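You operate a simulated robot arm through the tools that you are given. There is no shell and no other tool. Be economical: measure what you need, move in short steps, check, and stop when the job is done.

You run a simulated two-armed robot. Do the job below in one go: nothing can be reset, and whatever is moved stays where it is left.

JOB
Fetch box 75 from the upper drawer into the teal tote.
Fine: the drawer opens while the orange table button is held; shut it again. Set down upright: what you pick out.

It is judged by the outcome, as a careful person would: the job done as asked, and still so three seconds after it is handed in. It fails if anything else is knocked over, pushed out of place, dropped, spilled or broken.

ROBOT AND FRAMES
Two 6-joint arms with two-finger grippers on one trunk, on a base that drives. Base frame: it is fixed to the floor where the robot stands at the start and does not move with it; the origin is under the middle of the robot, x ahead of it, y to its left, z up. Units: m, rad, N and s.
The left shoulder is at the start at [0.041, 0.156, 1.363], the right one opposite. With the tool pointing down near the work surface each hand reaches from about 0.28 to 0.56 m from the robot's upright axis, wherever it stands, measured 20 degrees to its own side. Places, roughly: inside of the teal tote [0.7, -0.7, 0.9]; orange table button [0.5, 0, 0.9]; upper blue drawer [0.6, -0.2, 0.7]. Payload 2.45 kg a hand.
The tool frame of a hand sits at the grasp point between the pads (the TCP): z along the fingers, y along the line on which they close. The tips reach 0.03 m beyond it. The gripper opens to 0.106 m. The gripper's body begins 0.079 m behind the TCP.
Orientation is told as [roll, pitch, yaw] about the base's x, y, z axes, in that order, counted from this pose: with the fingers straight down and closing along the base's y, the tool's x points along the base's -x, its y along +y and its z along -z.

CONTROLS
- The arms move only by the tool send_rows. It takes "left_moves", "right_moves" or both (then of equal length, played together; a hand with none holds still); each is a list of rows, each a list of 3 entries, a list of its own where there are three numbers: the shift along the base's x, y, z in units of 300 mm (1.0 is 300 mm), then the turn, a rotation vector about the base's x, y, z in units of 90 degrees (1.0 is 90 degrees), then the gripper command, from -1 (fully open) to 1 (shut), values between in proportion. In form: [[[x, y, z], [ax, ay, az], claw], ...]. A call has 1 to 12 rows; each row is the pose to reach, as a shift and turn from the pose commanded when the call began. A call with a number of a shift or a turn outside -1 to 1 is refused whole. Rows are played at 5 a second. More than 0.05 m and 0.15 rad between two rows, or a gripper value outside its range, and nothing of the call is played. A pose out of reach is approached as far as the arm can. The call stops where the force on the tool passes 90 N (or 10 N more than at its start, if that is more) or the arm is blocked; 0.2 s more then pass. The fingers move at their own pace (about 0.045 m/s each) and stop on an object; they squeeze with about 36 N. The grip force told is the motor's: it shows also when the fingers shut on nothing. Time passes only in rows, and 0.2 s behind the last, so rows that repeat a pose let the fingers close. The reply holds the time, the measured pose of the TCP, the force on the tool along the base axes, the opening and the grip force, in the units named above and with some noise, with the torque about the TCP (base axes, N m) and any sound that the robot's microphone picked up.
- Cameras (640 x 400 px; columns grow to the right, rows downward): "scene" is now at [0.0933, -0.0308, 1.5086]; the picture's right is [-0.47, -0.88, 0.00], its down [-0.73, 0.38, -0.57] and it looks along [0.50, -0.27, -0.82] (base axes); focal length 295 px, centre (320, 200). "left" rides on the left gripper at [0.076, 0.002, -0.106] in its tool frame; the picture's right is [-0.02, 1.00, 0.00], its down [-0.78, -0.02, -0.62] and it looks along [-0.62, -0.01, 0.78] (tool axes); focal length 247 px, centre (320, 200). "right" rides on the right gripper at [0.076, -0.002, -0.106] in its tool frame; the picture's right is [0.02, 1.00, 0.00], its down [-0.78, 0.02, -0.62] and it looks along [-0.62, 0.01, 0.78] (tool axes); focal length 247 px, centre (320, 200). There is no depth. A picture from a camera that has moved, and an enlarged one, comes with that camera's place and axes in the base frame and with its lens.
- get_image(camera): a new picture of that camera. The clock stands still meanwhile.
- lift_body(by): slides the trunk up (or, below 0, down) by that many m; the arms and the scene camera ride with it, the base frame stays. It gives what a move gives, with no picture.
- steer(legs): drives the robot by 1 to 6 legs, each [ahead, left, turn to the left] in m, m and rad, along the robot's own axes; the way and the turn of a leg run together, so that a leg with both is an arc; at most 1.5 m and 3.142 rad a leg. The arms and the cameras ride along, it lands a little off, and it stops where it bumps. It gives what a move gives.
- head_to(pan, tilt): turns the head with the scene camera to pan (to the left, within 1.396 rad either way) and tilt (down, from -0.506 to 1.204), counted from straight ahead of the robot. It gives what a move gives.
- close_up(camera, box): a new picture of the part [left, top, right, bottom] of that camera's present view, enlarged. The clock stands still meanwhile.
- close_job(): hands the job in; it is judged then, once.

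Go step by step. Nothing tells you exact positions but the pictures and the camera data: compare them with the known pose of the tool, close in by small moves and look again before you grip or let go. The budget is 120 turns and 92 pictures, counting those below and the enlarged ones. Unless the task says otherwise, let go and move clear before handing in, and close with one line.

The tools are called as name(argument=value, ...) on one line, values as JSON. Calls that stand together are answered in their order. send_rows: Moves the arms, as the interface text tells. Its arguments: {"type":"object","properties":{"left_moves":{"type":"array"},"right_moves":{"type":"array"}},"required":[]} The other tools are called the same way: lift_body (by) slides the trunk up or down; steer (legs) drives the base; head_to (pan, tilt) turns the head that bears the scene camera; get_image (camera) takes a picture; close_up (camera, box) takes an enlarged picture of a part of a camera's view; close_job () hands the job in.

At the start:

```text
time: 0.0
left_tcp_pos: [0.6173, -0.0081, 0.9995]
left_tool_rot: [-0.001, 0.001, 0.0]
left_contact_force: [0.0, 0.6, 0.6]
left_ft_torque: [0.0, 0.0, -0.02]
left_width: 0.1059
left_grip_force: 0.0
right_tcp_pos: [0.2798, -0.349, 0.9989]
right_tool_rot: [0.001, 0.001, 0.0]
right_contact_force: [0.7, 0.0, 0.2]
right_ft_torque: [-0.02, 0.0, 0.0]
right_width: 0.1061
right_grip_force: 0.0
trunk travel left (down, up): [-0.475, 0.03]
robot x, y, heading: [-0.0014, 0.0026, -0.003]
head pan, tilt: [-0.487, 0.967]
```

scene: 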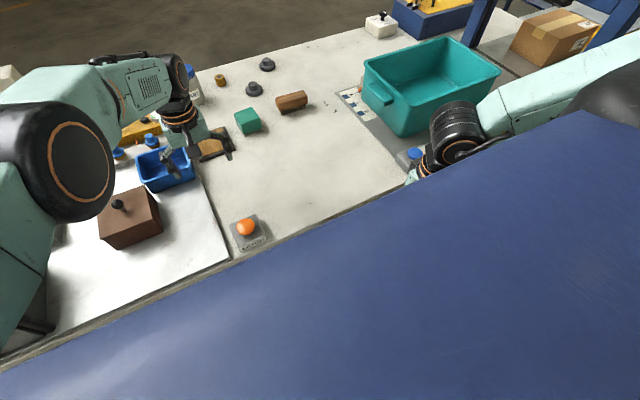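
right: 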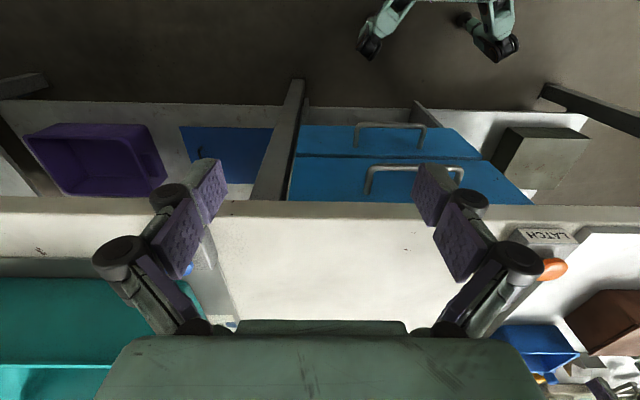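
left: 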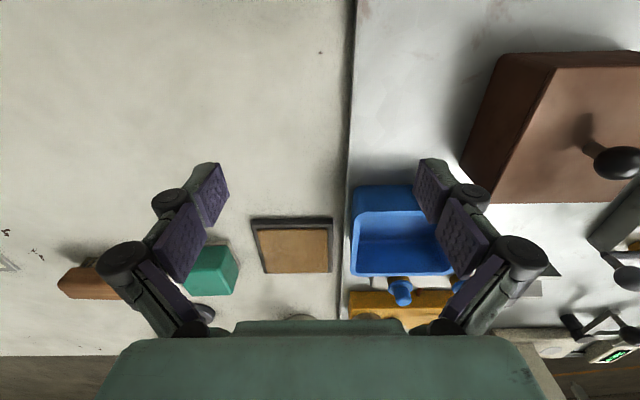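

I see the button at about [0.475, -0.04], and the table's front edge near x 0.40. Two blue drawers sit under that edge, and a blue panel hides part of the head's view, so I'll look around first.

head_to(pan=-0.5, tilt=0.3)

get_image(camera="scene")

head_to(pan=0.0, tilt=1.2)

get_image(camera="scene")

close_up(camera="right", box=[240, 90, 620, 290])

```text
time: 1.0
left_tcp_pos: [0.6148, -0.0093, 1.0002]
left_tool_rot: [-0.001, 0.0, 0.0]
left_contact_force: [-0.3, 0.3, 0.2]
left_ft_torque: [0.0, 0.0, 0.0]
left_width: 0.1061
left_grip_force: 0.2
right_tcp_pos: [0.2779, -0.3488, 1.0006]
right_tool_rot: [0.002, 0.001, 0.0]
right_contact_force: [-0.6, 0.7, -0.5]
right_ft_torque: [0.02, -0.01, -0.01]
right_width: 0.1062
right_grip_force: 0.1
trunk travel left (down, up): [-0.475, 0.03]
robot x, y, heading: [-0.0026, -0.0004, 0.001]
head pan, tilt: [-0.499, 0.3]
```

```text
88 pictures are left
camera scene: at [0.1108, -0.0433, 1.5658], right [-0.48, -0.88, 0.0], down [-0.26, 0.14, -0.96], along [0.84, -0.46, -0.3], focal length 295 px, centre (320, 200)
```

scene: 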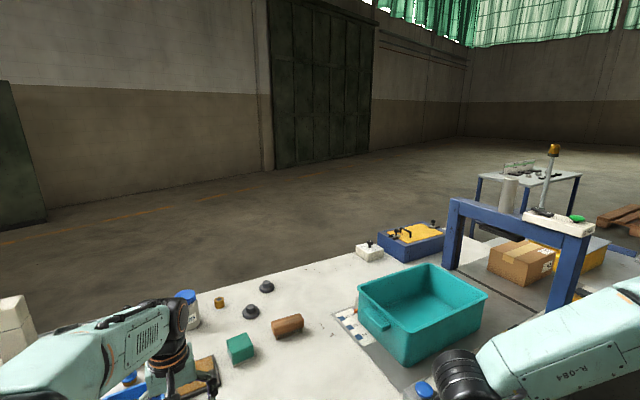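

```text
time: 2.2
left_tcp_pos: [0.6143, -0.0077, 0.9999]
left_tool_rot: [-0.001, -0.003, 0.001]
left_contact_force: [-0.9, 0.9, 0.6]
left_ft_torque: [0.0, -0.03, 0.0]
left_width: 0.1061
left_grip_force: 0.1
right_tcp_pos: [0.2767, -0.3502, 1.0002]
right_tool_rot: [0.001, -0.003, 0.001]
right_contact_force: [0.6, -0.6, 0.0]
right_ft_torque: [-0.05, 0.0, 0.01]
right_width: 0.106
right_grip_force: 0.0
trunk travel left (down, up): [-0.475, 0.03]
robot x, y, heading: [0.0019, -0.0028, -0.0]
head pan, tilt: [0.0, 1.201]
```

```text
87 pictures are left
camera scene: at [0.0828, 0.002, 1.4939], right [0.0, -1.0, 0.0], down [-0.93, 0.0, -0.36], along [0.36, 0.0, -0.93], focal length 295 px, centre (320, 200)
```

scene: 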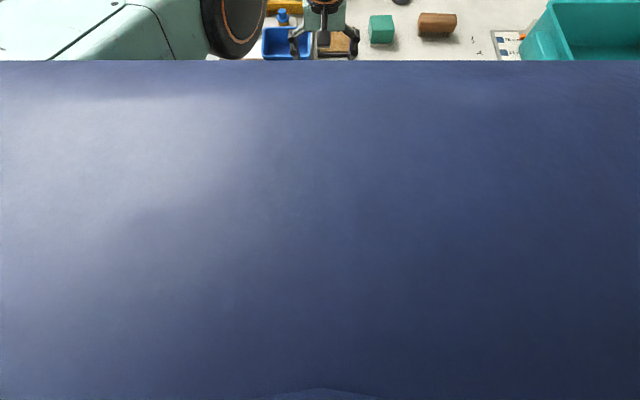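

```text
1.68 times, centred on (430, 190) of right
camera zoom: at [0.1992, -0.3512, 1.1088], right [-0.02, 1.0, 0.0], down [0.78, 0.02, 0.62], along [0.62, 0.01, -0.78], focal length 416 px, centre (135, 217)
```

zoom: 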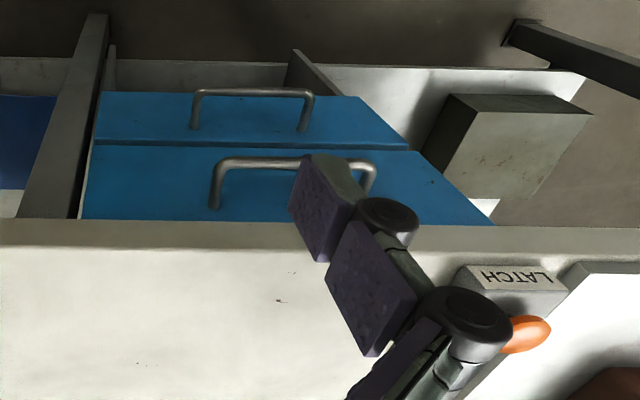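

The drawer handles are visible: the upper bar is roughly at [0.41, -0.19, 0.77], and the blue panel is only my own chest. I'll lift the left hand slightly and back off to make room for the drawer.

send_rows(left_moves=[[[0, 0, 0.12], [0, 0, 0], -1], [[0, 0, 0.2], [0, 0, 0], 1], [[0, 0, 0.2], [0, 0, 0], 1]])

steer(legs=[[-0.25, 0, 0]])

head_to(pan=-0.3, tilt=0.75)

get_image(camera="scene")

get_image(camera="right")

get_image(camera="left")

```text
time: 3.0
left_tcp_pos: [0.618, -0.0063, 1.0613]
left_tool_rot: [-0.001, 0.0, -0.001]
left_contact_force: [0.4, -0.1, -0.2]
left_ft_torque: [-0.03, -0.01, 0.02]
left_width: 0.0559
left_grip_force: 1.5
right_tcp_pos: [0.2779, -0.3491, 1.0001]
right_tool_rot: [-0.001, 0.002, -0.001]
right_contact_force: [0.1, -0.5, 0.1]
right_ft_torque: [-0.02, -0.04, 0.03]
right_width: 0.1059
right_grip_force: 0.1
trunk travel left (down, up): [-0.475, 0.03]
robot x, y, heading: [0.0023, -0.0017, -0.003]
head pan, tilt: [0.0, 1.201]
```

```text
time: 5.4
left_tcp_pos: [0.5004, -0.0047, 1.0519]
left_tool_rot: [-0.002, 0.013, 0.004]
left_contact_force: [-0.5, -0.1, -1.7]
left_ft_torque: [-0.02, 0.12, -0.01]
left_width: 0.0
left_grip_force: 29.0
right_tcp_pos: [0.1591, -0.3497, 0.996]
right_tool_rot: [-0.001, 0.015, -0.004]
right_contact_force: [1.5, 0.3, -0.8]
right_ft_torque: [-0.01, 0.11, 0.02]
right_width: 0.1058
right_grip_force: 0.1
trunk travel left (down, up): [-0.475, 0.03]
robot x, y, heading: [-0.124, 0.0008, -0.0]
head pan, tilt: [0.0, 1.201]
stopped in leg 1: the robot was blocked; the commanded pose is now the measured one
```

```text
time: 6.3
left_tcp_pos: [0.4819, -0.0051, 1.0658]
left_tool_rot: [-0.002, -0.007, 0.001]
left_contact_force: [-0.3, 0.7, 0.7]
left_ft_torque: [-0.04, -0.08, 0.01]
left_width: 0.0003
left_grip_force: 28.2
right_tcp_pos: [0.1424, -0.3491, 1.0021]
right_tool_rot: [0.0, -0.003, -0.003]
right_contact_force: [-0.7, 0.3, 0.0]
right_ft_torque: [-0.01, -0.06, 0.0]
right_width: 0.1059
right_grip_force: 0.0
trunk travel left (down, up): [-0.475, 0.03]
robot x, y, heading: [-0.1226, 0.0001, -0.002]
head pan, tilt: [-0.3, 0.75]
```

```text
85 pictures are left
camera scene: at [-0.0259, -0.0207, 1.5262], right [-0.29, -0.96, 0.0], down [-0.65, 0.2, -0.74], along [0.7, -0.22, -0.68], focal length 295 px, centre (320, 200)
```

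scene: 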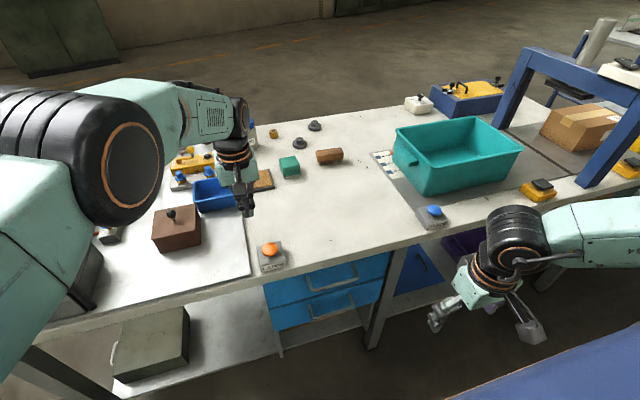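

```text
84 pictures are left
camera right: at [0.0644, -0.3498, 1.11], right [-0.02, 1.0, 0.0], down [0.78, 0.01, 0.62], along [0.62, 0.01, -0.78], focal length 247 px, centre (320, 200)
```

right: 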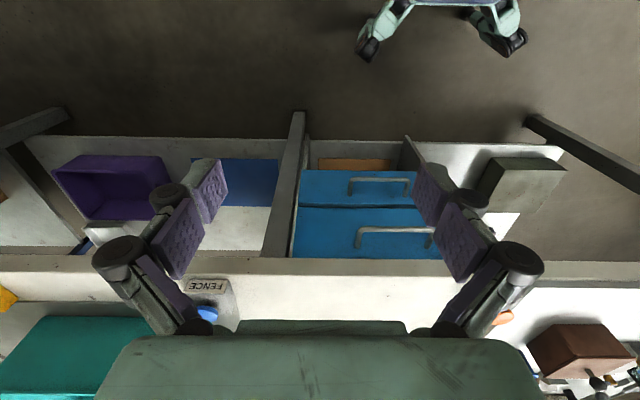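

```text
83 pictures are left
camera left: at [0.4054, -0.0033, 1.1709], right [0.02, 1.0, 0.0], down [0.78, -0.02, 0.63], along [0.63, -0.01, -0.78], focal length 247 px, centre (320, 200)
```

left: 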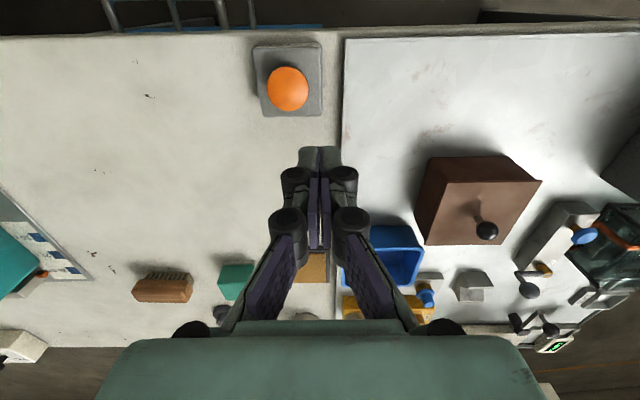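

The robot bumped something behind it and stopped at x -0.123, which still leaves room. I put the upper handle bar at [0.397, -0.20, 0.78], the drawer front at x 0.455, and the button at [0.474, -0.037, 0.905]. I'll ease forward 1 cm and turn the right hand for the bar.

steer(legs=[[0.01, 0, 0]])

send_rows(right_moves=[[[0.03, 0.04, -0.015], [0, 0, 0.09], -1], [[0.06, 0.08, -0.03], [0, 0, 0.18], -1], [[0.1, 0.12, -0.045], [0, 0, 0.27], -1], [[0.13, 0.16, -0.06], [0, 0, 0.36], -1], [[0.16, 0.2, -0.075], [0, 0, 0.45], -1], [[0.19, 0.24, -0.09], [0, 0, 0.54], -1], [[0.22, 0.28, -0.105], [0, 0, 0.63], -1], [[0.25, 0.32, -0.12], [0, 0, 0.72], -1], [[0.28, 0.36, -0.135], [0, 0, 0.81], -1], [[0.3, 0.4, -0.15], [0, 0, 0.9], -1], [[0.33, 0.43, -0.165], [0, 0, 0.95], -1], [[0.33, 0.43, -0.165], [0, 0, 1.0], -1]])

send_rows(right_moves=[[[0, 0, -0.02], [0, -0.09, 0], -0.2], [[0, 0, -0.04], [0, -0.18, 0], -0.2], [[0, 0, -0.06], [0, -0.27, 0], -0.2], [[0, 0, -0.08], [0, -0.36, 0], -0.2], [[0, 0, -0.1], [0, -0.45, 0], -0.2], [[0, 0, -0.12], [0, -0.54, 0], -0.2], [[0, 0, -0.14], [0, -0.56, 0], -0.2], [[0, 0, -0.14], [0, -0.56, 0], -0.2]])

get_image(camera="right")

get_image(camera="scene")

```text
time: 7.1
left_tcp_pos: [0.4856, -0.0088, 1.0698]
left_tool_rot: [0.003, -0.013, 0.0]
left_contact_force: [-1.2, -0.4, 1.1]
left_ft_torque: [0.05, -0.15, -0.01]
left_width: 0.0
left_grip_force: 28.5
right_tcp_pos: [0.1448, -0.3508, 1.0022]
right_tool_rot: [0.003, -0.008, 0.0]
right_contact_force: [-1.9, 0.2, 0.0]
right_ft_torque: [-0.05, -0.2, 0.0]
right_width: 0.1059
right_grip_force: 0.0
trunk travel left (down, up): [-0.475, 0.03]
robot x, y, heading: [-0.1145, -0.0034, -0.002]
head pan, tilt: [-0.3, 0.75]
```

```text
time: 9.7
left_tcp_pos: [0.5027, -0.0064, 1.0588]
left_tool_rot: [0.001, 0.002, 0.0]
left_contact_force: [-0.5, -0.5, 0.4]
left_ft_torque: [-0.03, 0.08, 0.01]
left_width: 0.0
left_grip_force: 28.4
right_tcp_pos: [0.2588, -0.2217, 0.9484]
right_tool_rot: [0.002, 0.006, 1.569]
right_contact_force: [0.5, 0.0, -0.3]
right_ft_torque: [0.02, 0.01, -0.01]
right_width: 0.1061
right_grip_force: 0.0
right hand out of reach, approached as far as the arm can: row 11
trunk travel left (down, up): [-0.475, 0.03]
robot x, y, heading: [-0.1126, 0.0011, -0.002]
head pan, tilt: [-0.3, 0.75]
```

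```text
time: 11.5
left_tcp_pos: [0.5015, -0.0067, 1.0588]
left_tool_rot: [0.001, 0.004, -0.001]
left_contact_force: [-0.4, 0.6, -0.3]
left_ft_torque: [0.01, 0.03, -0.02]
left_width: 0.0004
left_grip_force: 28.5
right_tcp_pos: [0.2602, -0.2185, 0.9092]
right_tool_rot: [-0.878, 0.004, 1.566]
right_contact_force: [0.0, -1.0, -0.2]
right_ft_torque: [-0.02, 0.01, 0.02]
right_width: 0.0635
right_grip_force: 0.1
trunk travel left (down, up): [-0.475, 0.03]
robot x, y, heading: [-0.1124, 0.0025, 0.005]
head pan, tilt: [-0.3, 0.75]
```

```text
82 pictures are left
camera right: at [0.1776, -0.2961, 0.9792], right [-0.64, -0.02, -0.77], down [-0.48, 0.79, 0.38], along [0.6, 0.62, -0.51], focal length 247 px, centre (320, 200)
```

right: 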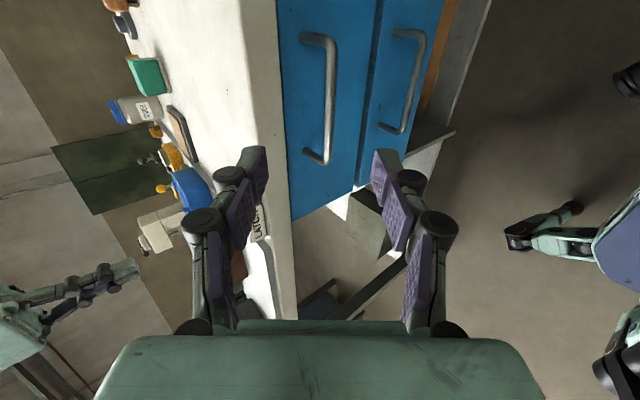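

```text
81 pictures are left
camera scene: at [-0.0021, -0.0213, 1.5253], right [-0.3, -0.96, 0.0], down [-0.65, 0.2, -0.73], along [0.7, -0.22, -0.68], focal length 295 px, centre (320, 200)
```

scene: 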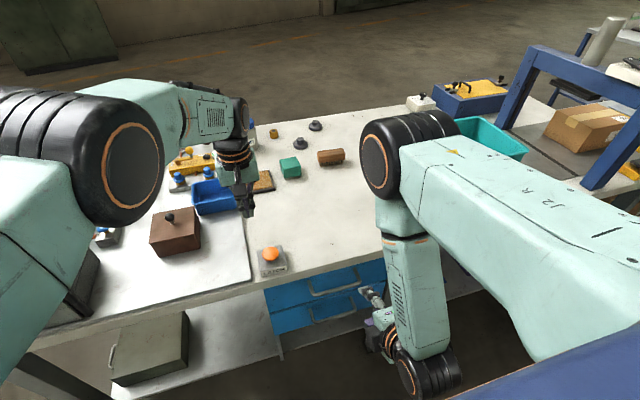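

Triangulation from this second view confirms the bar at x 0.397, z 0.781, y from -0.27 to -0.13. I'll bring the right hand in around its middle.

send_rows(right_moves=[[[0.09, 0.03, -0.1], [0, 0, 0], -0.2], [[0.18, 0.06, -0.205], [0, 0, 0], -0.2], [[0.28, 0.06, -0.285], [0, 0, 0], -0.2], [[0.36, 0.06, -0.355], [0, 0, 0], -0.2], [[0.36, 0.06, -0.355], [0, 0, 0], -0.2]])

get_image(camera="right")

```text
time: 12.7
left_tcp_pos: [0.4982, -0.0061, 1.0613]
left_tool_rot: [-0.002, 0.0, -0.001]
left_contact_force: [-0.9, -0.1, 0.8]
left_ft_torque: [0.01, -0.01, -0.02]
left_width: 0.0
left_grip_force: 28.6
right_tcp_pos: [0.3649, -0.203, 0.8009]
right_tool_rot: [-0.88, 0.004, 1.565]
right_contact_force: [-0.3, 0.1, 0.1]
right_ft_torque: [-0.01, 0.02, 0.02]
right_width: 0.0637
right_grip_force: 0.1
trunk travel left (down, up): [-0.475, 0.03]
robot x, y, heading: [-0.1153, -0.001, 0.001]
head pan, tilt: [-0.3, 0.75]
```

```text
80 pictures are left
camera right: at [0.2824, -0.2796, 0.8732], right [-0.64, -0.02, -0.77], down [-0.49, 0.79, 0.38], along [0.6, 0.62, -0.51], focal length 247 px, centre (320, 200)
```

right: 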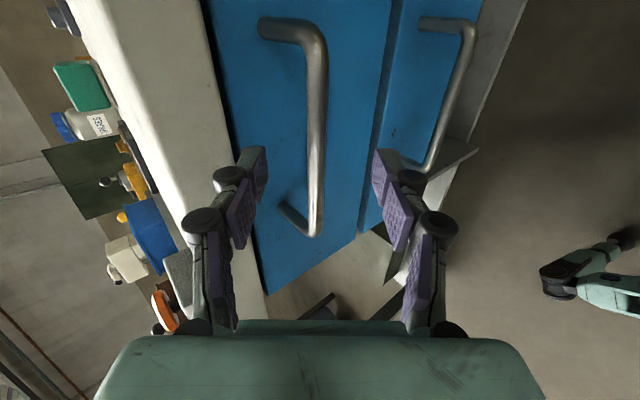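

The bar sits nicely between the fingers. I'll advance 3.5 cm and close, while the left hand moves above the button.

send_rows(right_moves=[[[0.05, 0, -0.035], [0, 0, 0], -0.2], [[0.1, 0, -0.067], [0, 0, 0], -0.2], [[0.1, 0, -0.067], [0, 0, 0], 1], [[0.1, 0, -0.067], [0, 0, 0], 1], [[0.1, 0, -0.067], [0, 0, 0], 1], [[0.1, 0, -0.067], [0, 0, 0], 1], [[0.1, 0, -0.067], [0, 0, 0], 1]], left_moves=[[[-0.04, -0.05, 0], [0, 0, 0], 1], [[-0.08, -0.1, 0], [0, 0, 0], 1], [[-0.08, -0.1, -0.1], [0, 0, 0], 1], [[-0.08, -0.1, -0.2], [0, 0, 0], 1], [[-0.08, -0.1, -0.3], [0, 0, 0], 1], [[-0.08, -0.1, -0.3], [0, 0, 0], 1], [[-0.08, -0.1, -0.3], [0, 0, 0], 1]])

get_image(camera="left")

get_image(camera="right")

close_up(camera="scene", box=[180, 150, 420, 340])

```text
time: 14.3
left_tcp_pos: [0.4863, -0.0299, 0.9649]
left_tool_rot: [0.0, 0.004, 0.001]
left_contact_force: [-0.8, -0.2, -0.1]
left_ft_torque: [0.06, 0.01, 0.01]
left_width: 0.0001
left_grip_force: 28.7
left hand out of reach, approached as far as the arm can: row 1, 2, 3, 4, 5, 6, 7
right_tcp_pos: [0.3929, -0.2042, 0.7809]
right_tool_rot: [-0.875, 0.002, 1.565]
right_contact_force: [0.2, -1.2, -7.6]
right_ft_torque: [-0.61, 0.02, -0.2]
right_width: 0.0106
right_grip_force: 37.8
trunk travel left (down, up): [-0.475, 0.03]
robot x, y, heading: [-0.1131, -0.0011, -0.001]
head pan, tilt: [-0.3, 0.75]
```

```text
79 pictures are left
camera left: at [0.4101, -0.0279, 1.0711], right [0.02, 1.0, 0.0], down [0.79, -0.02, 0.62], along [0.62, -0.01, -0.79], focal length 247 px, centre (320, 200)
```

left: 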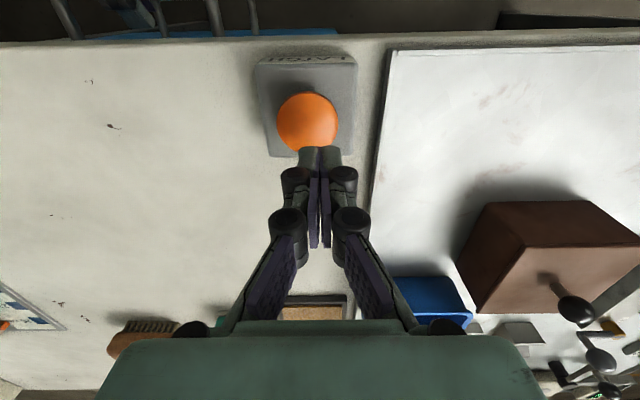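

```text
78 pictures are left
camera right: at [0.3116, -0.28, 0.8522], right [-0.64, -0.02, -0.77], down [-0.48, 0.79, 0.38], along [0.6, 0.62, -0.51], focal length 247 px, centre (320, 200)
```

right: 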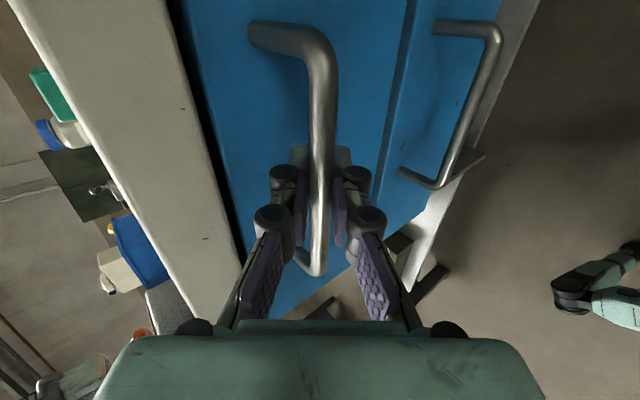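

```text
2.11 times, centred on (300, 245) of scene
camera zoom: at [-0.0041, -0.0229, 1.5253], right [-0.3, -0.96, 0.0], down [-0.65, 0.2, -0.73], along [0.7, -0.22, -0.68], focal length 620 px, centre (362, 105)
```

zoom: 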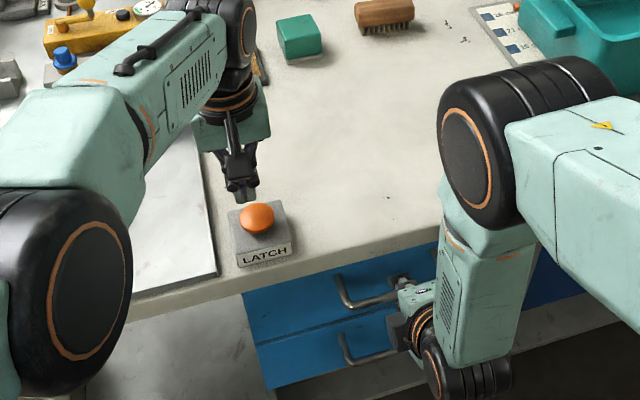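

The handle is gripped, and the left fingertips are about 1.4 cm off the button centre because that arm is at a joint limit. I'll yaw the left hand clockwise to free it.

send_rows(left_moves=[[[-0.01, -0.005, 0], [0, 0, -0.09], 1], [[-0.02, -0.01, 0], [0, 0, -0.18], 1], [[-0.03, -0.015, 0], [0, 0, -0.27], 1], [[-0.04, -0.023, 0], [0, 0, -0.36], 1], [[-0.04, -0.023, 0], [0, 0, -0.36], 1]])

```text
time: 15.5
left_tcp_pos: [0.4872, -0.0318, 0.9618]
left_tool_rot: [-0.002, 0.001, -0.567]
left_contact_force: [0.7, -0.3, -0.1]
left_ft_torque: [0.01, 0.01, 0.01]
left_width: 0.0
left_grip_force: 28.7
left hand out of reach, approached as far as the arm can: row 1, 2, 3, 4, 5
right_tcp_pos: [0.3947, -0.2037, 0.7804]
right_tool_rot: [-0.875, 0.001, 1.566]
right_contact_force: [0.3, -2.6, -15.2]
right_ft_torque: [-0.42, -0.02, -0.01]
right_width: 0.011
right_grip_force: 37.4
trunk travel left (down, up): [-0.475, 0.03]
robot x, y, heading: [-0.1131, 0.0059, -0.006]
head pan, tilt: [-0.3, 0.75]
```

Yaw makes no difference, so I'll lean the left hand instead, with the wrist to the left and the tips to the right.

send_rows(left_moves=[[[-0.01, 0.0, 0], [-0.09, 0, 0], 1], [[-0.03, 0.0, 0], [-0.18, 0, 0], 1], [[-0.045, 0, 0], [-0.24, 0, 0], 1], [[-0.045, 0, 0], [-0.24, 0, 0], 1]])

get_image(camera="left")

```text
time: 16.7
left_tcp_pos: [0.5114, -0.0453, 0.999]
left_tool_rot: [-0.297, -0.31, -0.543]
left_contact_force: [0.0, 0.3, 0.1]
left_ft_torque: [-0.07, -0.04, 0.0]
left_width: 0.0
left_grip_force: 27.9
left hand out of reach, approached as far as the arm can: row 1, 2, 3
right_tcp_pos: [0.3909, -0.2044, 0.7812]
right_tool_rot: [-0.875, 0.005, 1.564]
right_contact_force: [1.0, -10.2, -8.4]
right_ft_torque: [0.47, 0.0, 1.02]
right_width: 0.0106
right_grip_force: 37.1
trunk travel left (down, up): [-0.475, 0.03]
robot x, y, heading: [-0.1149, 0.0004, 0.001]
head pan, tilt: [-0.3, 0.75]
stopped in row 4 (left hand): the arm was blocked; the commanded pose is now the measured one
```

```text
76 pictures are left
camera left: at [0.4396, 0.037, 1.0727], right [0.59, 0.76, -0.27], down [0.57, -0.15, 0.81], along [0.58, -0.63, -0.52], focal length 247 px, centre (320, 200)
```

left: 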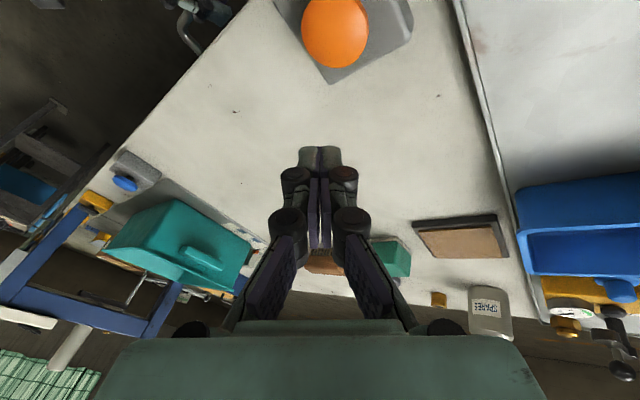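

The left arm looks limited by how far it can reach across the body. I'll let go of the handle, straighten the left hand, and shift the robot about 6 cm to its right.

send_rows(right_moves=[[[0, 0, 0], [0, 0, 0], -0.2], [[0, 0, 0], [0, 0, 0], -0.2], [[0, 0, 0], [0, 0, 0], -0.2], [[0, 0, 0], [0, 0, 0], -0.2], [[-0.1, 0, 0.067], [0, 0, 0], -0.2], [[-0.2, 0, 0.134], [0, 0, 0], -0.2], [[-0.3, 0, 0.2], [0, 0, 0], -0.2]], left_moves=[[[0, 0.03, 0.05], [0.06, 0.018, 0], 1], [[0, 0.06, 0.1], [0.12, 0.035, 0], 1], [[0, 0.09, 0.1], [0.18, 0.05, 0], 1], [[0, 0.11, 0.1], [0.255, 0.07, 0], 1], [[0, 0.11, 0.1], [0.255, 0.07, 0], 1], [[0, 0.11, 0.1], [0.255, 0.07, 0], 1], [[0, 0.11, 0.1], [0.255, 0.07, 0], 1]])

send_rows(left_moves=[[[0, 0, 0], [0, 0, 0.09], 1], [[0, 0, 0], [0, 0, 0.18], 1], [[0, 0, 0], [0, 0, 0.27], 1], [[0, 0, 0], [0, 0, 0.35], 1]])

steer(legs=[[0, -0.06, 0]])

```text
time: 18.3
left_tcp_pos: [0.5108, -0.0121, 1.0279]
left_tool_rot: [-0.018, 0.007, -0.587]
left_contact_force: [0.4, 0.0, 0.1]
left_ft_torque: [-0.01, 0.02, 0.0]
left_width: 0.0
left_grip_force: 28.9
right_tcp_pos: [0.3039, -0.2023, 0.8406]
right_tool_rot: [-0.879, 0.002, 1.569]
right_contact_force: [0.2, 0.1, 0.0]
right_ft_torque: [0.0, 0.0, -0.01]
right_width: 0.0636
right_grip_force: 0.0
trunk travel left (down, up): [-0.475, 0.03]
robot x, y, heading: [-0.1148, 0.0008, -0.002]
head pan, tilt: [-0.3, 0.75]
```

```text
time: 19.3
left_tcp_pos: [0.509, -0.012, 1.0273]
left_tool_rot: [-0.019, 0.007, -0.034]
left_contact_force: [0.4, -0.8, -0.3]
left_ft_torque: [-0.04, -0.02, -0.02]
left_width: 0.0
left_grip_force: 29.1
right_tcp_pos: [0.3031, -0.2034, 0.842]
right_tool_rot: [-0.88, 0.002, 1.568]
right_contact_force: [0.6, 0.3, 0.0]
right_ft_torque: [-0.02, 0.0, 0.0]
right_width: 0.0633
right_grip_force: 0.2
trunk travel left (down, up): [-0.475, 0.03]
robot x, y, heading: [-0.1126, -0.005, -0.003]
head pan, tilt: [-0.3, 0.75]
```

```text
time: 20.7
left_tcp_pos: [0.5117, -0.0692, 1.0276]
left_tool_rot: [-0.019, 0.007, -0.034]
left_contact_force: [0.0, 0.5, 1.0]
left_ft_torque: [-0.01, -0.01, 0.03]
left_width: 0.0003
left_grip_force: 28.3
right_tcp_pos: [0.3058, -0.2616, 0.8411]
right_tool_rot: [-0.876, 0.002, 1.569]
right_contact_force: [-0.3, 0.8, -0.4]
right_ft_torque: [-0.02, 0.02, 0.03]
right_width: 0.0638
right_grip_force: 0.2
trunk travel left (down, up): [-0.475, 0.03]
robot x, y, heading: [-0.1135, -0.0665, 0.001]
head pan, tilt: [-0.3, 0.75]
```

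Both hands should now reach comfortably, so I'll regrip the handle and place the left tip over the button.

send_rows(right_moves=[[[0, 0.1, 0], [0, 0, 0], -0.2], [[0, 0.19, 0], [0, 0, 0], -0.2], [[0.1, 0.19, -0.067], [0, 0, 0], -0.2], [[0.2, 0.19, -0.134], [0, 0, 0], -0.2], [[0.295, 0.19, -0.2], [0, 0, 0], -0.2], [[0.295, 0.19, -0.2], [0, 0, 0], 1], [[0.295, 0.19, -0.2], [0, 0, 0], 1], [[0.295, 0.19, -0.2], [0, 0, 0], 1], [[0.295, 0.19, -0.2], [0, 0, 0], 1]], left_moves=[[[-0.06, 0.05, 0], [0, 0, 0], 1], [[-0.126, 0.107, 0], [0, 0, 0], 1], [[-0.126, 0.107, -0.1], [0, 0, 0], 1], [[-0.126, 0.107, -0.18], [0, 0, 0], 1], [[-0.126, 0.107, -0.227], [0, 0, 0], 1], [[-0.126, 0.107, -0.227], [0, 0, 0], 1], [[-0.126, 0.107, -0.227], [0, 0, 0], 1], [[-0.126, 0.107, -0.227], [0, 0, 0], 1], [[-0.126, 0.107, -0.227], [0, 0, 0], 1]])

get_image(camera="left")

get_image(camera="right")

```text
time: 22.7
left_tcp_pos: [0.4731, -0.0395, 0.9589]
left_tool_rot: [-0.017, 0.006, -0.033]
left_contact_force: [0.5, 0.0, -0.2]
left_ft_torque: [-0.04, -0.02, -0.02]
left_width: 0.0
left_grip_force: 28.4
right_tcp_pos: [0.3914, -0.2031, 0.7826]
right_tool_rot: [-0.876, 0.001, 1.567]
right_contact_force: [0.3, -0.1, -9.7]
right_ft_torque: [-0.7, 0.01, -0.44]
right_width: 0.0106
right_grip_force: 27.7
trunk travel left (down, up): [-0.475, 0.03]
robot x, y, heading: [-0.1147, -0.0647, 0.005]
head pan, tilt: [-0.3, 0.75]
```

```text
75 pictures are left
camera left: at [0.3978, -0.0327, 1.065], right [0.06, 1.0, -0.02], down [0.79, -0.03, 0.62], along [0.62, -0.05, -0.79], focal length 247 px, centre (320, 200)
```

left: 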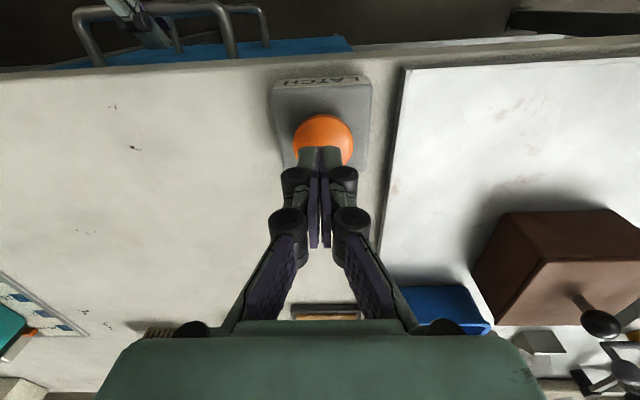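

```text
74 pictures are left
camera right: at [0.3094, -0.2804, 0.8533], right [-0.64, -0.02, -0.77], down [-0.48, 0.79, 0.38], along [0.59, 0.62, -0.51], focal length 247 px, centre (320, 200)
```

right: 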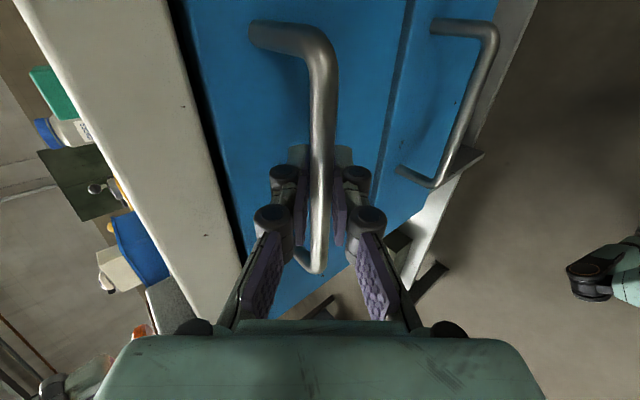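

Both hands are in place, and the left tips are directly over the button, so I'll press it gently.

send_rows(left_moves=[[[0, 0.005, -0.03], [0, 0, 0], 1], [[0, 0.005, -0.06], [0, 0, 0], 1], [[0, 0.005, -0.085], [0, 0, 0], 1], [[0, 0.005, -0.105], [0, 0, 0], 1]])

```text
time: 23.7
left_tcp_pos: [0.4742, -0.0372, 0.9294]
left_tool_rot: [-0.019, 0.003, -0.033]
left_contact_force: [-1.8, -1.2, 13.8]
left_ft_torque: [-0.01, 0.07, 0.02]
left_width: 0.0058
left_grip_force: 28.7
right_tcp_pos: [0.3903, -0.2038, 0.781]
right_tool_rot: [-0.872, 0.0, 1.57]
right_contact_force: [0.0, 0.0, -27.0]
right_ft_torque: [-0.71, -0.01, -0.53]
right_width: 0.0102
right_grip_force: 37.3
trunk travel left (down, up): [-0.475, 0.03]
robot x, y, heading: [-0.1154, -0.0629, 0.004]
head pan, tilt: [-0.3, 0.75]
heard: click
```

A click was heard and the button is held, so I'll start pulling the drawer.

send_rows(right_moves=[[[-0.05, 0, -0.007], [0, 0, 0], 1], [[-0.1, 0, -0.01], [0, 0, 0], 1], [[-0.15, 0, -0.01], [0, 0, 0], 1], [[-0.2, 0, -0.01], [0, 0, 0], 1]])

get_image(camera="scene")

```text
time: 24.7
left_tcp_pos: [0.4733, -0.0357, 0.9307]
left_tool_rot: [-0.019, 0.0, -0.034]
left_contact_force: [5.8, -5.0, 15.3]
left_ft_torque: [-0.13, -0.17, -0.07]
left_width: 0.0058
left_grip_force: 28.3
right_tcp_pos: [0.3339, -0.2041, 0.7809]
right_tool_rot: [-0.884, 0.003, 1.568]
right_contact_force: [1.1, 1.3, 5.1]
right_ft_torque: [0.53, -0.01, 1.05]
right_width: 0.0106
right_grip_force: 37.2
trunk travel left (down, up): [-0.475, 0.03]
robot x, y, heading: [-0.1084, -0.0659, 0.003]
head pan, tilt: [-0.3, 0.75]
```

```text
73 pictures are left
camera scene: at [-0.0072, -0.0862, 1.5257], right [-0.29, -0.96, 0.0], down [-0.65, 0.2, -0.73], along [0.7, -0.21, -0.68], focal length 295 px, centre (320, 200)
```

scene: 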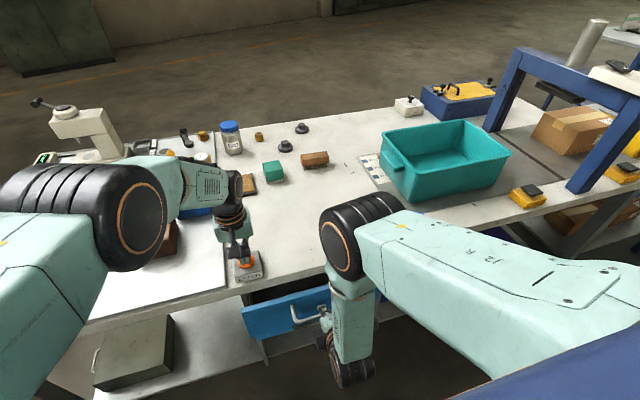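

The drawer is sliding out freely, so I'll keep pulling.

send_rows(right_moves=[[[-0.08, 0, 0], [0, 0, 0], 1], [[-0.16, 0, 0], [0, 0, 0], 1], [[-0.24, 0, 0], [0, 0, 0], 1], [[-0.32, 0, 0], [0, 0, 0], 1], [[-0.4, 0, 0], [0, 0, 0], 1]])

get_image(camera="right")

get_image(camera="scene")

```text
time: 26.1
left_tcp_pos: [0.4738, -0.0364, 0.9281]
left_tool_rot: [-0.019, -0.002, -0.035]
left_contact_force: [-8.4, 3.5, 18.2]
left_ft_torque: [0.15, 0.22, 0.01]
left_width: 0.0001
left_grip_force: 28.6
right_tcp_pos: [0.2956, -0.2068, 0.8127]
right_tool_rot: [-1.045, -0.01, 1.545]
right_contact_force: [0.5, -0.6, -0.5]
right_ft_torque: [0.01, -0.03, 0.03]
right_width: 0.0
right_grip_force: 28.2
trunk travel left (down, up): [-0.475, 0.03]
robot x, y, heading: [-0.114, -0.0629, 0.003]
head pan, tilt: [-0.3, 0.75]
stopped in row 5 (right hand): the arm was blocked; the commanded pose is now the measured one
```

```text
72 pictures are left
camera right: at [0.2017, -0.2824, 0.8691], right [-0.5, 0.0, -0.87], down [-0.53, 0.79, 0.31], along [0.69, 0.61, -0.4], focal length 247 px, centre (320, 200)
```

right: 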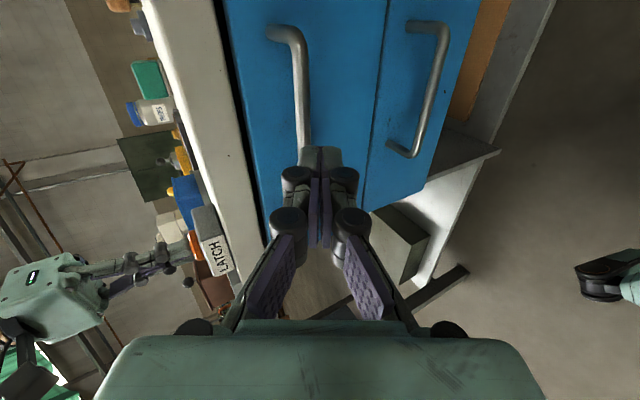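

```text
71 pictures are left
camera scene: at [-0.0069, -0.0855, 1.5257], right [-0.29, -0.96, 0.0], down [-0.65, 0.2, -0.73], along [0.7, -0.21, -0.68], focal length 295 px, centre (320, 200)
```

scene: 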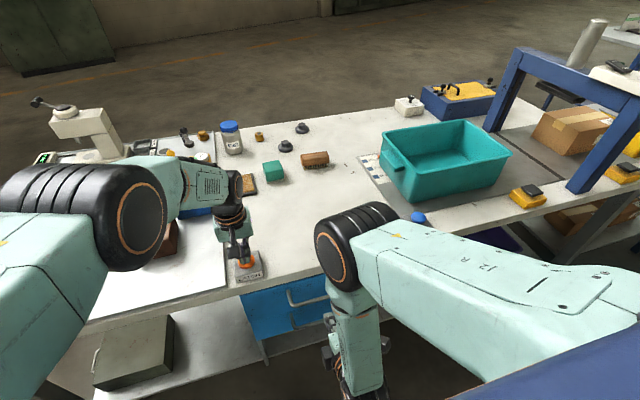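

The right arm ran into its inner reach limit with the hand tilted and slipped off, and the drawer went back to closed. I'll regrip at the same tilt and stand the hand upright as I pull, which should give more travel.

send_rows(right_moves=[[[-0.03, 0.005, 0.06], [0, 0.054, 0], -0.2], [[0.0, 0.01, 0.1], [0, 0.108, 0.01], -0.2], [[0.071, 0.013, 0.1], [0, 0.108, 0.016], -0.2], [[0.071, 0.013, 0.1], [0, 0.108, 0.016], -0.2], [[0.071, 0.013, 0.1], [0, 0.108, 0.016], -0.2], [[0.071, 0.013, 0.1], [0, 0.108, 0.016], -0.2]])

get_image(camera="right")

```text
time: 27.5
left_tcp_pos: [0.4739, -0.0366, 0.9294]
left_tool_rot: [-0.022, -0.006, -0.033]
left_contact_force: [2.4, 2.0, 19.3]
left_ft_torque: [0.08, -0.02, -0.02]
left_width: 0.006
left_grip_force: 28.0
right_tcp_pos: [0.3158, -0.2061, 0.8425]
right_tool_rot: [-0.873, -0.009, 1.568]
right_contact_force: [0.1, 0.9, -0.8]
right_ft_torque: [0.03, 0.01, -0.01]
right_width: 0.0637
right_grip_force: 0.1
trunk travel left (down, up): [-0.475, 0.03]
robot x, y, heading: [-0.1101, -0.0646, -0.003]
head pan, tilt: [-0.3, 0.75]
```

```text
70 pictures are left
camera right: at [0.2341, -0.2825, 0.9134], right [-0.64, -0.01, -0.77], down [-0.49, 0.78, 0.39], along [0.59, 0.62, -0.51], focal length 247 px, centre (320, 200)
```

right: 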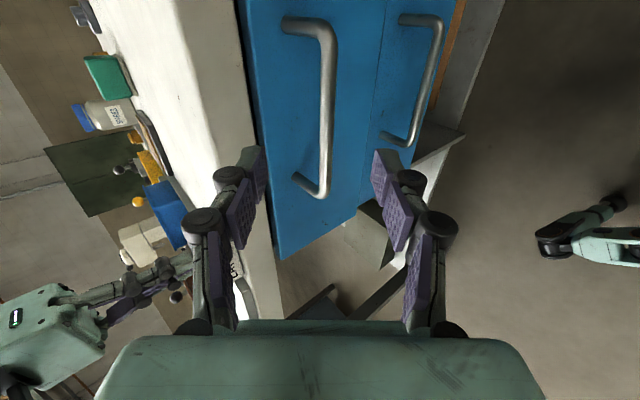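

The handle bar is at about x 0.385, so the drawer is nearly shut. I'll regrip it now.

send_rows(right_moves=[[[0.075, 0.01, -0.067], [0, 0, 0], -0.2], [[0.15, 0.01, -0.135], [0, 0, 0], -0.2], [[0.23, 0.01, -0.203], [0, 0, 0], -0.2], [[0.23, 0.01, -0.203], [0, 0, 0], 1], [[0.23, 0.01, -0.203], [0, 0, 0], 1], [[0.23, 0.01, -0.203], [0, 0, 0], 1], [[0.23, 0.01, -0.203], [0, 0, 0], 1]])

send_rows(right_moves=[[[-0.05, 0, 0], [0, 0.06, 0], 1], [[-0.1, 0, 0], [0, 0.12, 0], 1], [[-0.15, 0, 0], [0, 0.18, 0], 1], [[-0.2, 0, 0], [0, 0.24, 0], 1], [[-0.25, 0, 0], [0, 0.3, 0], 1], [[-0.3, 0, 0], [0, 0.36, 0], 1]])

get_image(camera="right")

```text
time: 29.1
left_tcp_pos: [0.4733, -0.036, 0.9288]
left_tool_rot: [-0.02, -0.004, -0.033]
left_contact_force: [1.7, 3.3, 25.4]
left_ft_torque: [0.12, -0.01, 0.04]
left_width: 0.0061
left_grip_force: 28.5
right_tcp_pos: [0.3834, -0.2018, 0.7776]
right_tool_rot: [-0.868, -0.008, 1.571]
right_contact_force: [-1.5, 0.4, -13.0]
right_ft_torque: [-0.35, -0.1, 0.18]
right_width: 0.0092
right_grip_force: 26.4
trunk travel left (down, up): [-0.475, 0.03]
robot x, y, heading: [-0.115, -0.0627, 0.002]
head pan, tilt: [-0.3, 0.75]
```

```text
time: 30.5
left_tcp_pos: [0.4747, -0.0373, 0.9295]
left_tool_rot: [-0.02, -0.002, -0.035]
left_contact_force: [-10.2, 4.9, 32.7]
left_ft_torque: [0.17, 0.34, -0.02]
left_width: 0.0059
left_grip_force: 28.6
right_tcp_pos: [0.2905, -0.2007, 0.7787]
right_tool_rot: [-0.298, -0.005, 1.566]
right_contact_force: [-0.5, 8.0, -57.8]
right_ft_torque: [-0.32, -0.04, 0.42]
right_width: 0.0097
right_grip_force: 37.0
trunk travel left (down, up): [-0.475, 0.03]
robot x, y, heading: [-0.1142, -0.0656, 0.001]
head pan, tilt: [-0.3, 0.75]
```

```text
69 pictures are left
camera right: at [0.2602, -0.2784, 0.8827], right [-0.96, -0.01, -0.29], down [-0.19, 0.78, 0.59], along [0.22, 0.62, -0.75], focal length 247 px, centre (320, 200)
```

right: 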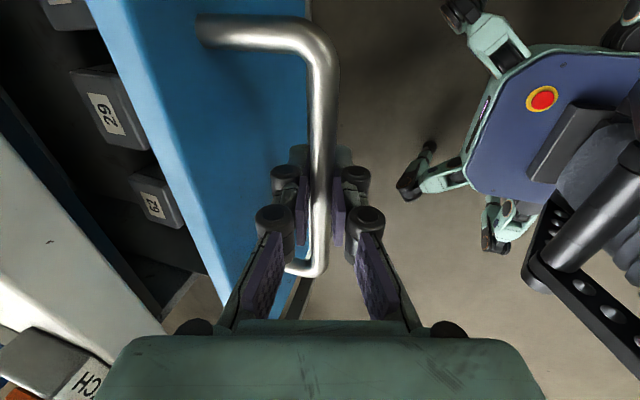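

The drawer is out about 10 cm and numbered boxes are showing inside (29 and 62 or so). The hand is lifting the bar a bit, so I'll lower it slightly and pull on.

send_rows(right_moves=[[[-0.04, 0, -0.012], [0, 0.03, 0], 1], [[-0.08, 0, -0.018], [0, 0.06, 0], 1], [[-0.13, 0, -0.018], [0, 0.09, 0], 1], [[-0.18, 0, -0.018], [0, 0.12, 0], 1], [[-0.23, 0, -0.018], [0, 0.15, 0], 1], [[-0.28, 0, -0.018], [0, 0.18, 0], 1]])

get_image(camera="right")

get_image(camera="scene")

```text
time: 31.9
left_tcp_pos: [0.4738, -0.0372, 0.9292]
left_tool_rot: [-0.022, -0.005, -0.032]
left_contact_force: [3.3, 1.2, 21.9]
left_ft_torque: [0.03, -0.04, 0.09]
left_width: 0.0057
left_grip_force: 28.0
right_tcp_pos: [0.2077, -0.1991, 0.7742]
right_tool_rot: [-0.02, -0.003, 1.567]
right_contact_force: [-0.8, 1.6, -6.8]
right_ft_torque: [-0.21, -0.07, 0.7]
right_width: 0.0104
right_grip_force: 35.9
trunk travel left (down, up): [-0.475, 0.03]
robot x, y, heading: [-0.1138, -0.0647, 0.006]
head pan, tilt: [-0.3, 0.75]
```

```text
68 pictures are left
camera right: at [0.2056, -0.2773, 0.8827], right [-1.0, -0.02, -0.02], down [-0.03, 0.78, 0.62], along [0.01, 0.62, -0.78], focal length 247 px, centre (320, 200)
```

right: 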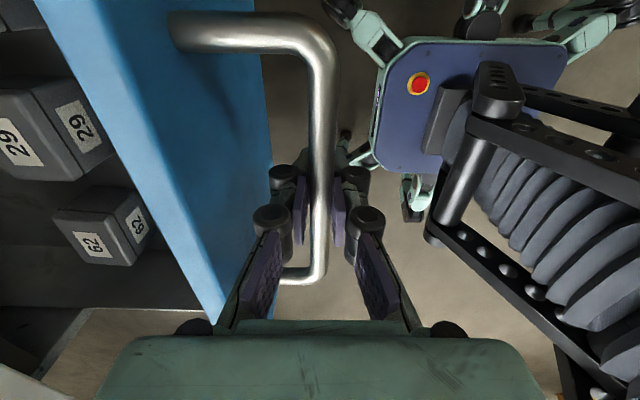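

```text
67 pictures are left
camera scene: at [-0.0074, -0.0856, 1.5255], right [-0.29, -0.96, 0.0], down [-0.65, 0.2, -0.73], along [0.7, -0.21, -0.68], focal length 295 px, centre (320, 200)
```

scene: 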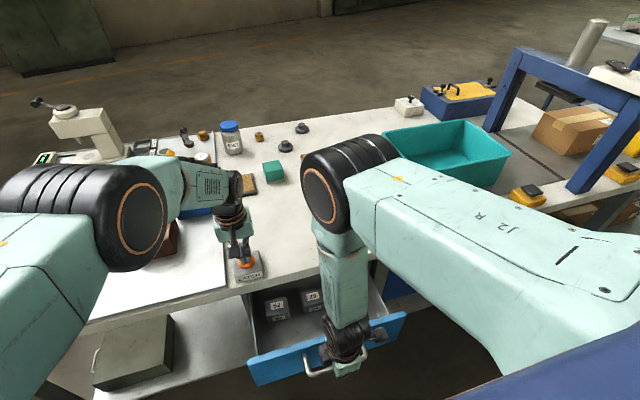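

The drawer is out about 19 cm and I can see boxes 62 and 29. I'll zoom in to look for 75.

close_up(camera="scene", box=[230, 260, 420, 390])

close_up(camera="right", box=[0, 0, 240, 330])

```text
3.08 times, centred on (325, 325) of scene
camera zoom: at [-0.0074, -0.0856, 1.5255], right [-0.29, -0.96, 0.0], down [-0.65, 0.2, -0.73], along [0.7, -0.21, -0.68], focal length 906 px, centre (305, -185)
```

zoom: 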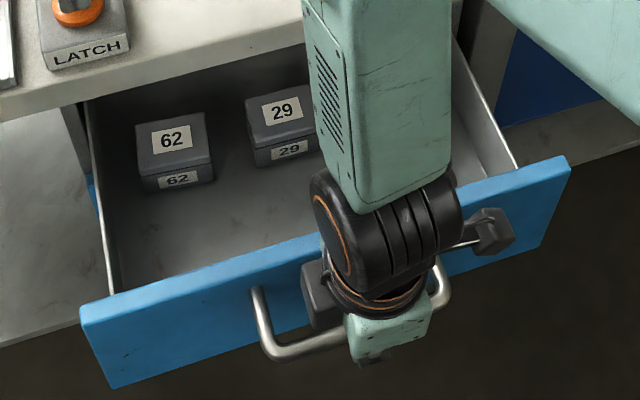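

```text
1.21 times, centred on (120, 165) of right
camera zoom: at [0.2056, -0.2773, 0.8827], right [-1.0, -0.02, -0.02], down [-0.03, 0.78, 0.62], along [0.01, 0.62, -0.78], focal length 299 px, centre (562, 242)
```

zoom: 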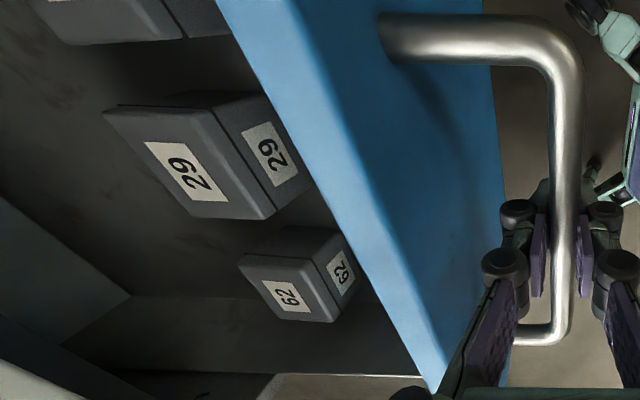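

A third box sits behind my right arm near y -0.28, and all three are still about level with the table edge. I'll pull further while leaning the hand the other way to keep the wrist in reach.

send_rows(right_moves=[[[-0.03, 0, 0], [0, 0.07, 0], 1], [[-0.06, 0, 0], [0, 0.14, 0], 1], [[-0.1, 0, 0], [0, 0.21, 0], 1], [[-0.14, 0, 0], [0, 0.28, 0], 1], [[-0.18, 0, 0], [0, 0.35, 0], 1], [[-0.22, 0, 0], [0, 0.4, 0], 1]])

get_image(camera="scene")

get_image(camera="right")

```text
time: 33.3
left_tcp_pos: [0.4637, -0.0353, 0.931]
left_tool_rot: [-0.02, -0.005, -0.031]
left_contact_force: [1.1, 1.5, 4.3]
left_ft_torque: [0.02, -0.03, 0.01]
left_width: 0.0002
left_grip_force: 28.3
right_tcp_pos: [0.1498, -0.2011, 0.7821]
right_tool_rot: [0.567, -0.001, 1.562]
right_contact_force: [-0.1, -21.4, 87.3]
right_ft_torque: [1.08, -17.94, 0.27]
right_width: 0.0218
right_grip_force: 44.8
trunk travel left (down, up): [-0.475, 0.03]
robot x, y, heading: [-0.112, -0.0642, 0.003]
head pan, tilt: [-0.3, 0.75]
```

```text
64 pictures are left
camera scene: at [-0.0196, -0.0861, 1.5274], right [-0.29, -0.96, 0.0], down [-0.64, 0.2, -0.74], along [0.71, -0.21, -0.67], focal length 295 px, centre (320, 200)
```

scene: 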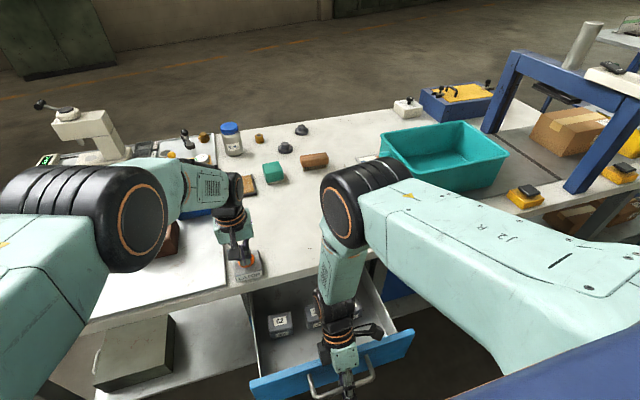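

```text
63 pictures are left
camera right: at [0.2069, -0.2781, 0.8719], right [-0.84, -0.02, 0.54], down [0.33, 0.78, 0.53], along [-0.43, 0.63, -0.65], focal length 247 px, centre (320, 200)
```

right: 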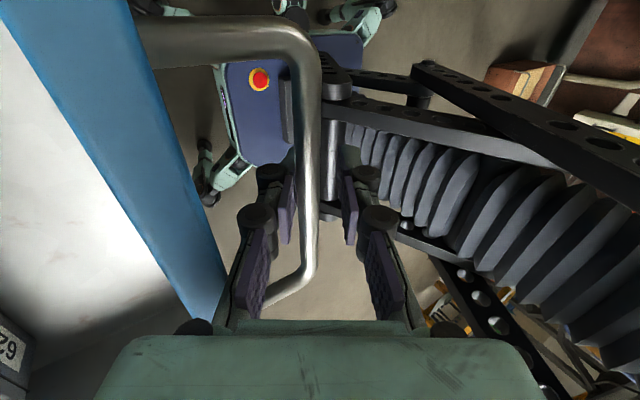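

The leaning gripper body is now pressing on the top of the drawer front (87 N), so I'll ease the lean back.

send_rows(right_moves=[[[0.0, 0, 0.0], [0, -0.08, 0], 1], [[0.0, 0, 0.0], [0, -0.16, 0], 1], [[0.0, 0, 0.0], [0, -0.16, 0], 1]])

get_image(camera="right")

close_up(camera="scene", box=[230, 260, 430, 400])

```text
time: 34.1
left_tcp_pos: [0.4744, -0.0366, 0.929]
left_tool_rot: [-0.02, -0.003, -0.033]
left_contact_force: [-4.2, -3.0, 19.0]
left_ft_torque: [-0.11, 0.22, 0.05]
left_width: 0.0058
left_grip_force: 28.5
right_tcp_pos: [0.1411, -0.2008, 0.7742]
right_tool_rot: [0.353, -0.002, 1.562]
right_contact_force: [-0.1, 1.1, 1.0]
right_ft_torque: [0.04, 0.12, 0.65]
right_width: 0.0102
right_grip_force: 36.0
trunk travel left (down, up): [-0.475, 0.03]
robot x, y, heading: [-0.1144, -0.0641, 0.001]
head pan, tilt: [-0.3, 0.75]
```

```text
62 pictures are left
camera right: at [0.1782, -0.278, 0.8762], right [-0.94, -0.01, 0.35], down [0.21, 0.78, 0.59], along [-0.28, 0.62, -0.73], focal length 247 px, centre (320, 200)
```

right: 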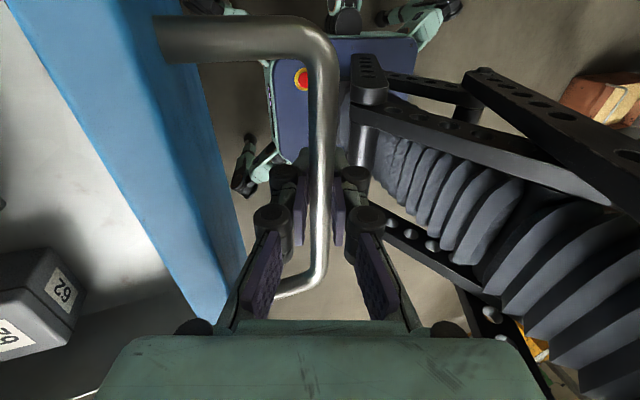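

```text
2.86 times, centred on (330, 330) of scene
camera zoom: at [-0.0082, -0.0866, 1.5256], right [-0.29, -0.96, 0.0], down [-0.65, 0.2, -0.73], along [0.7, -0.21, -0.68], focal length 842 px, centre (291, -171)
```

zoom: 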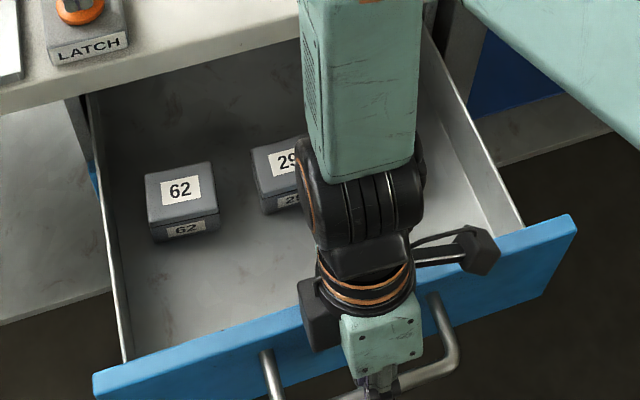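

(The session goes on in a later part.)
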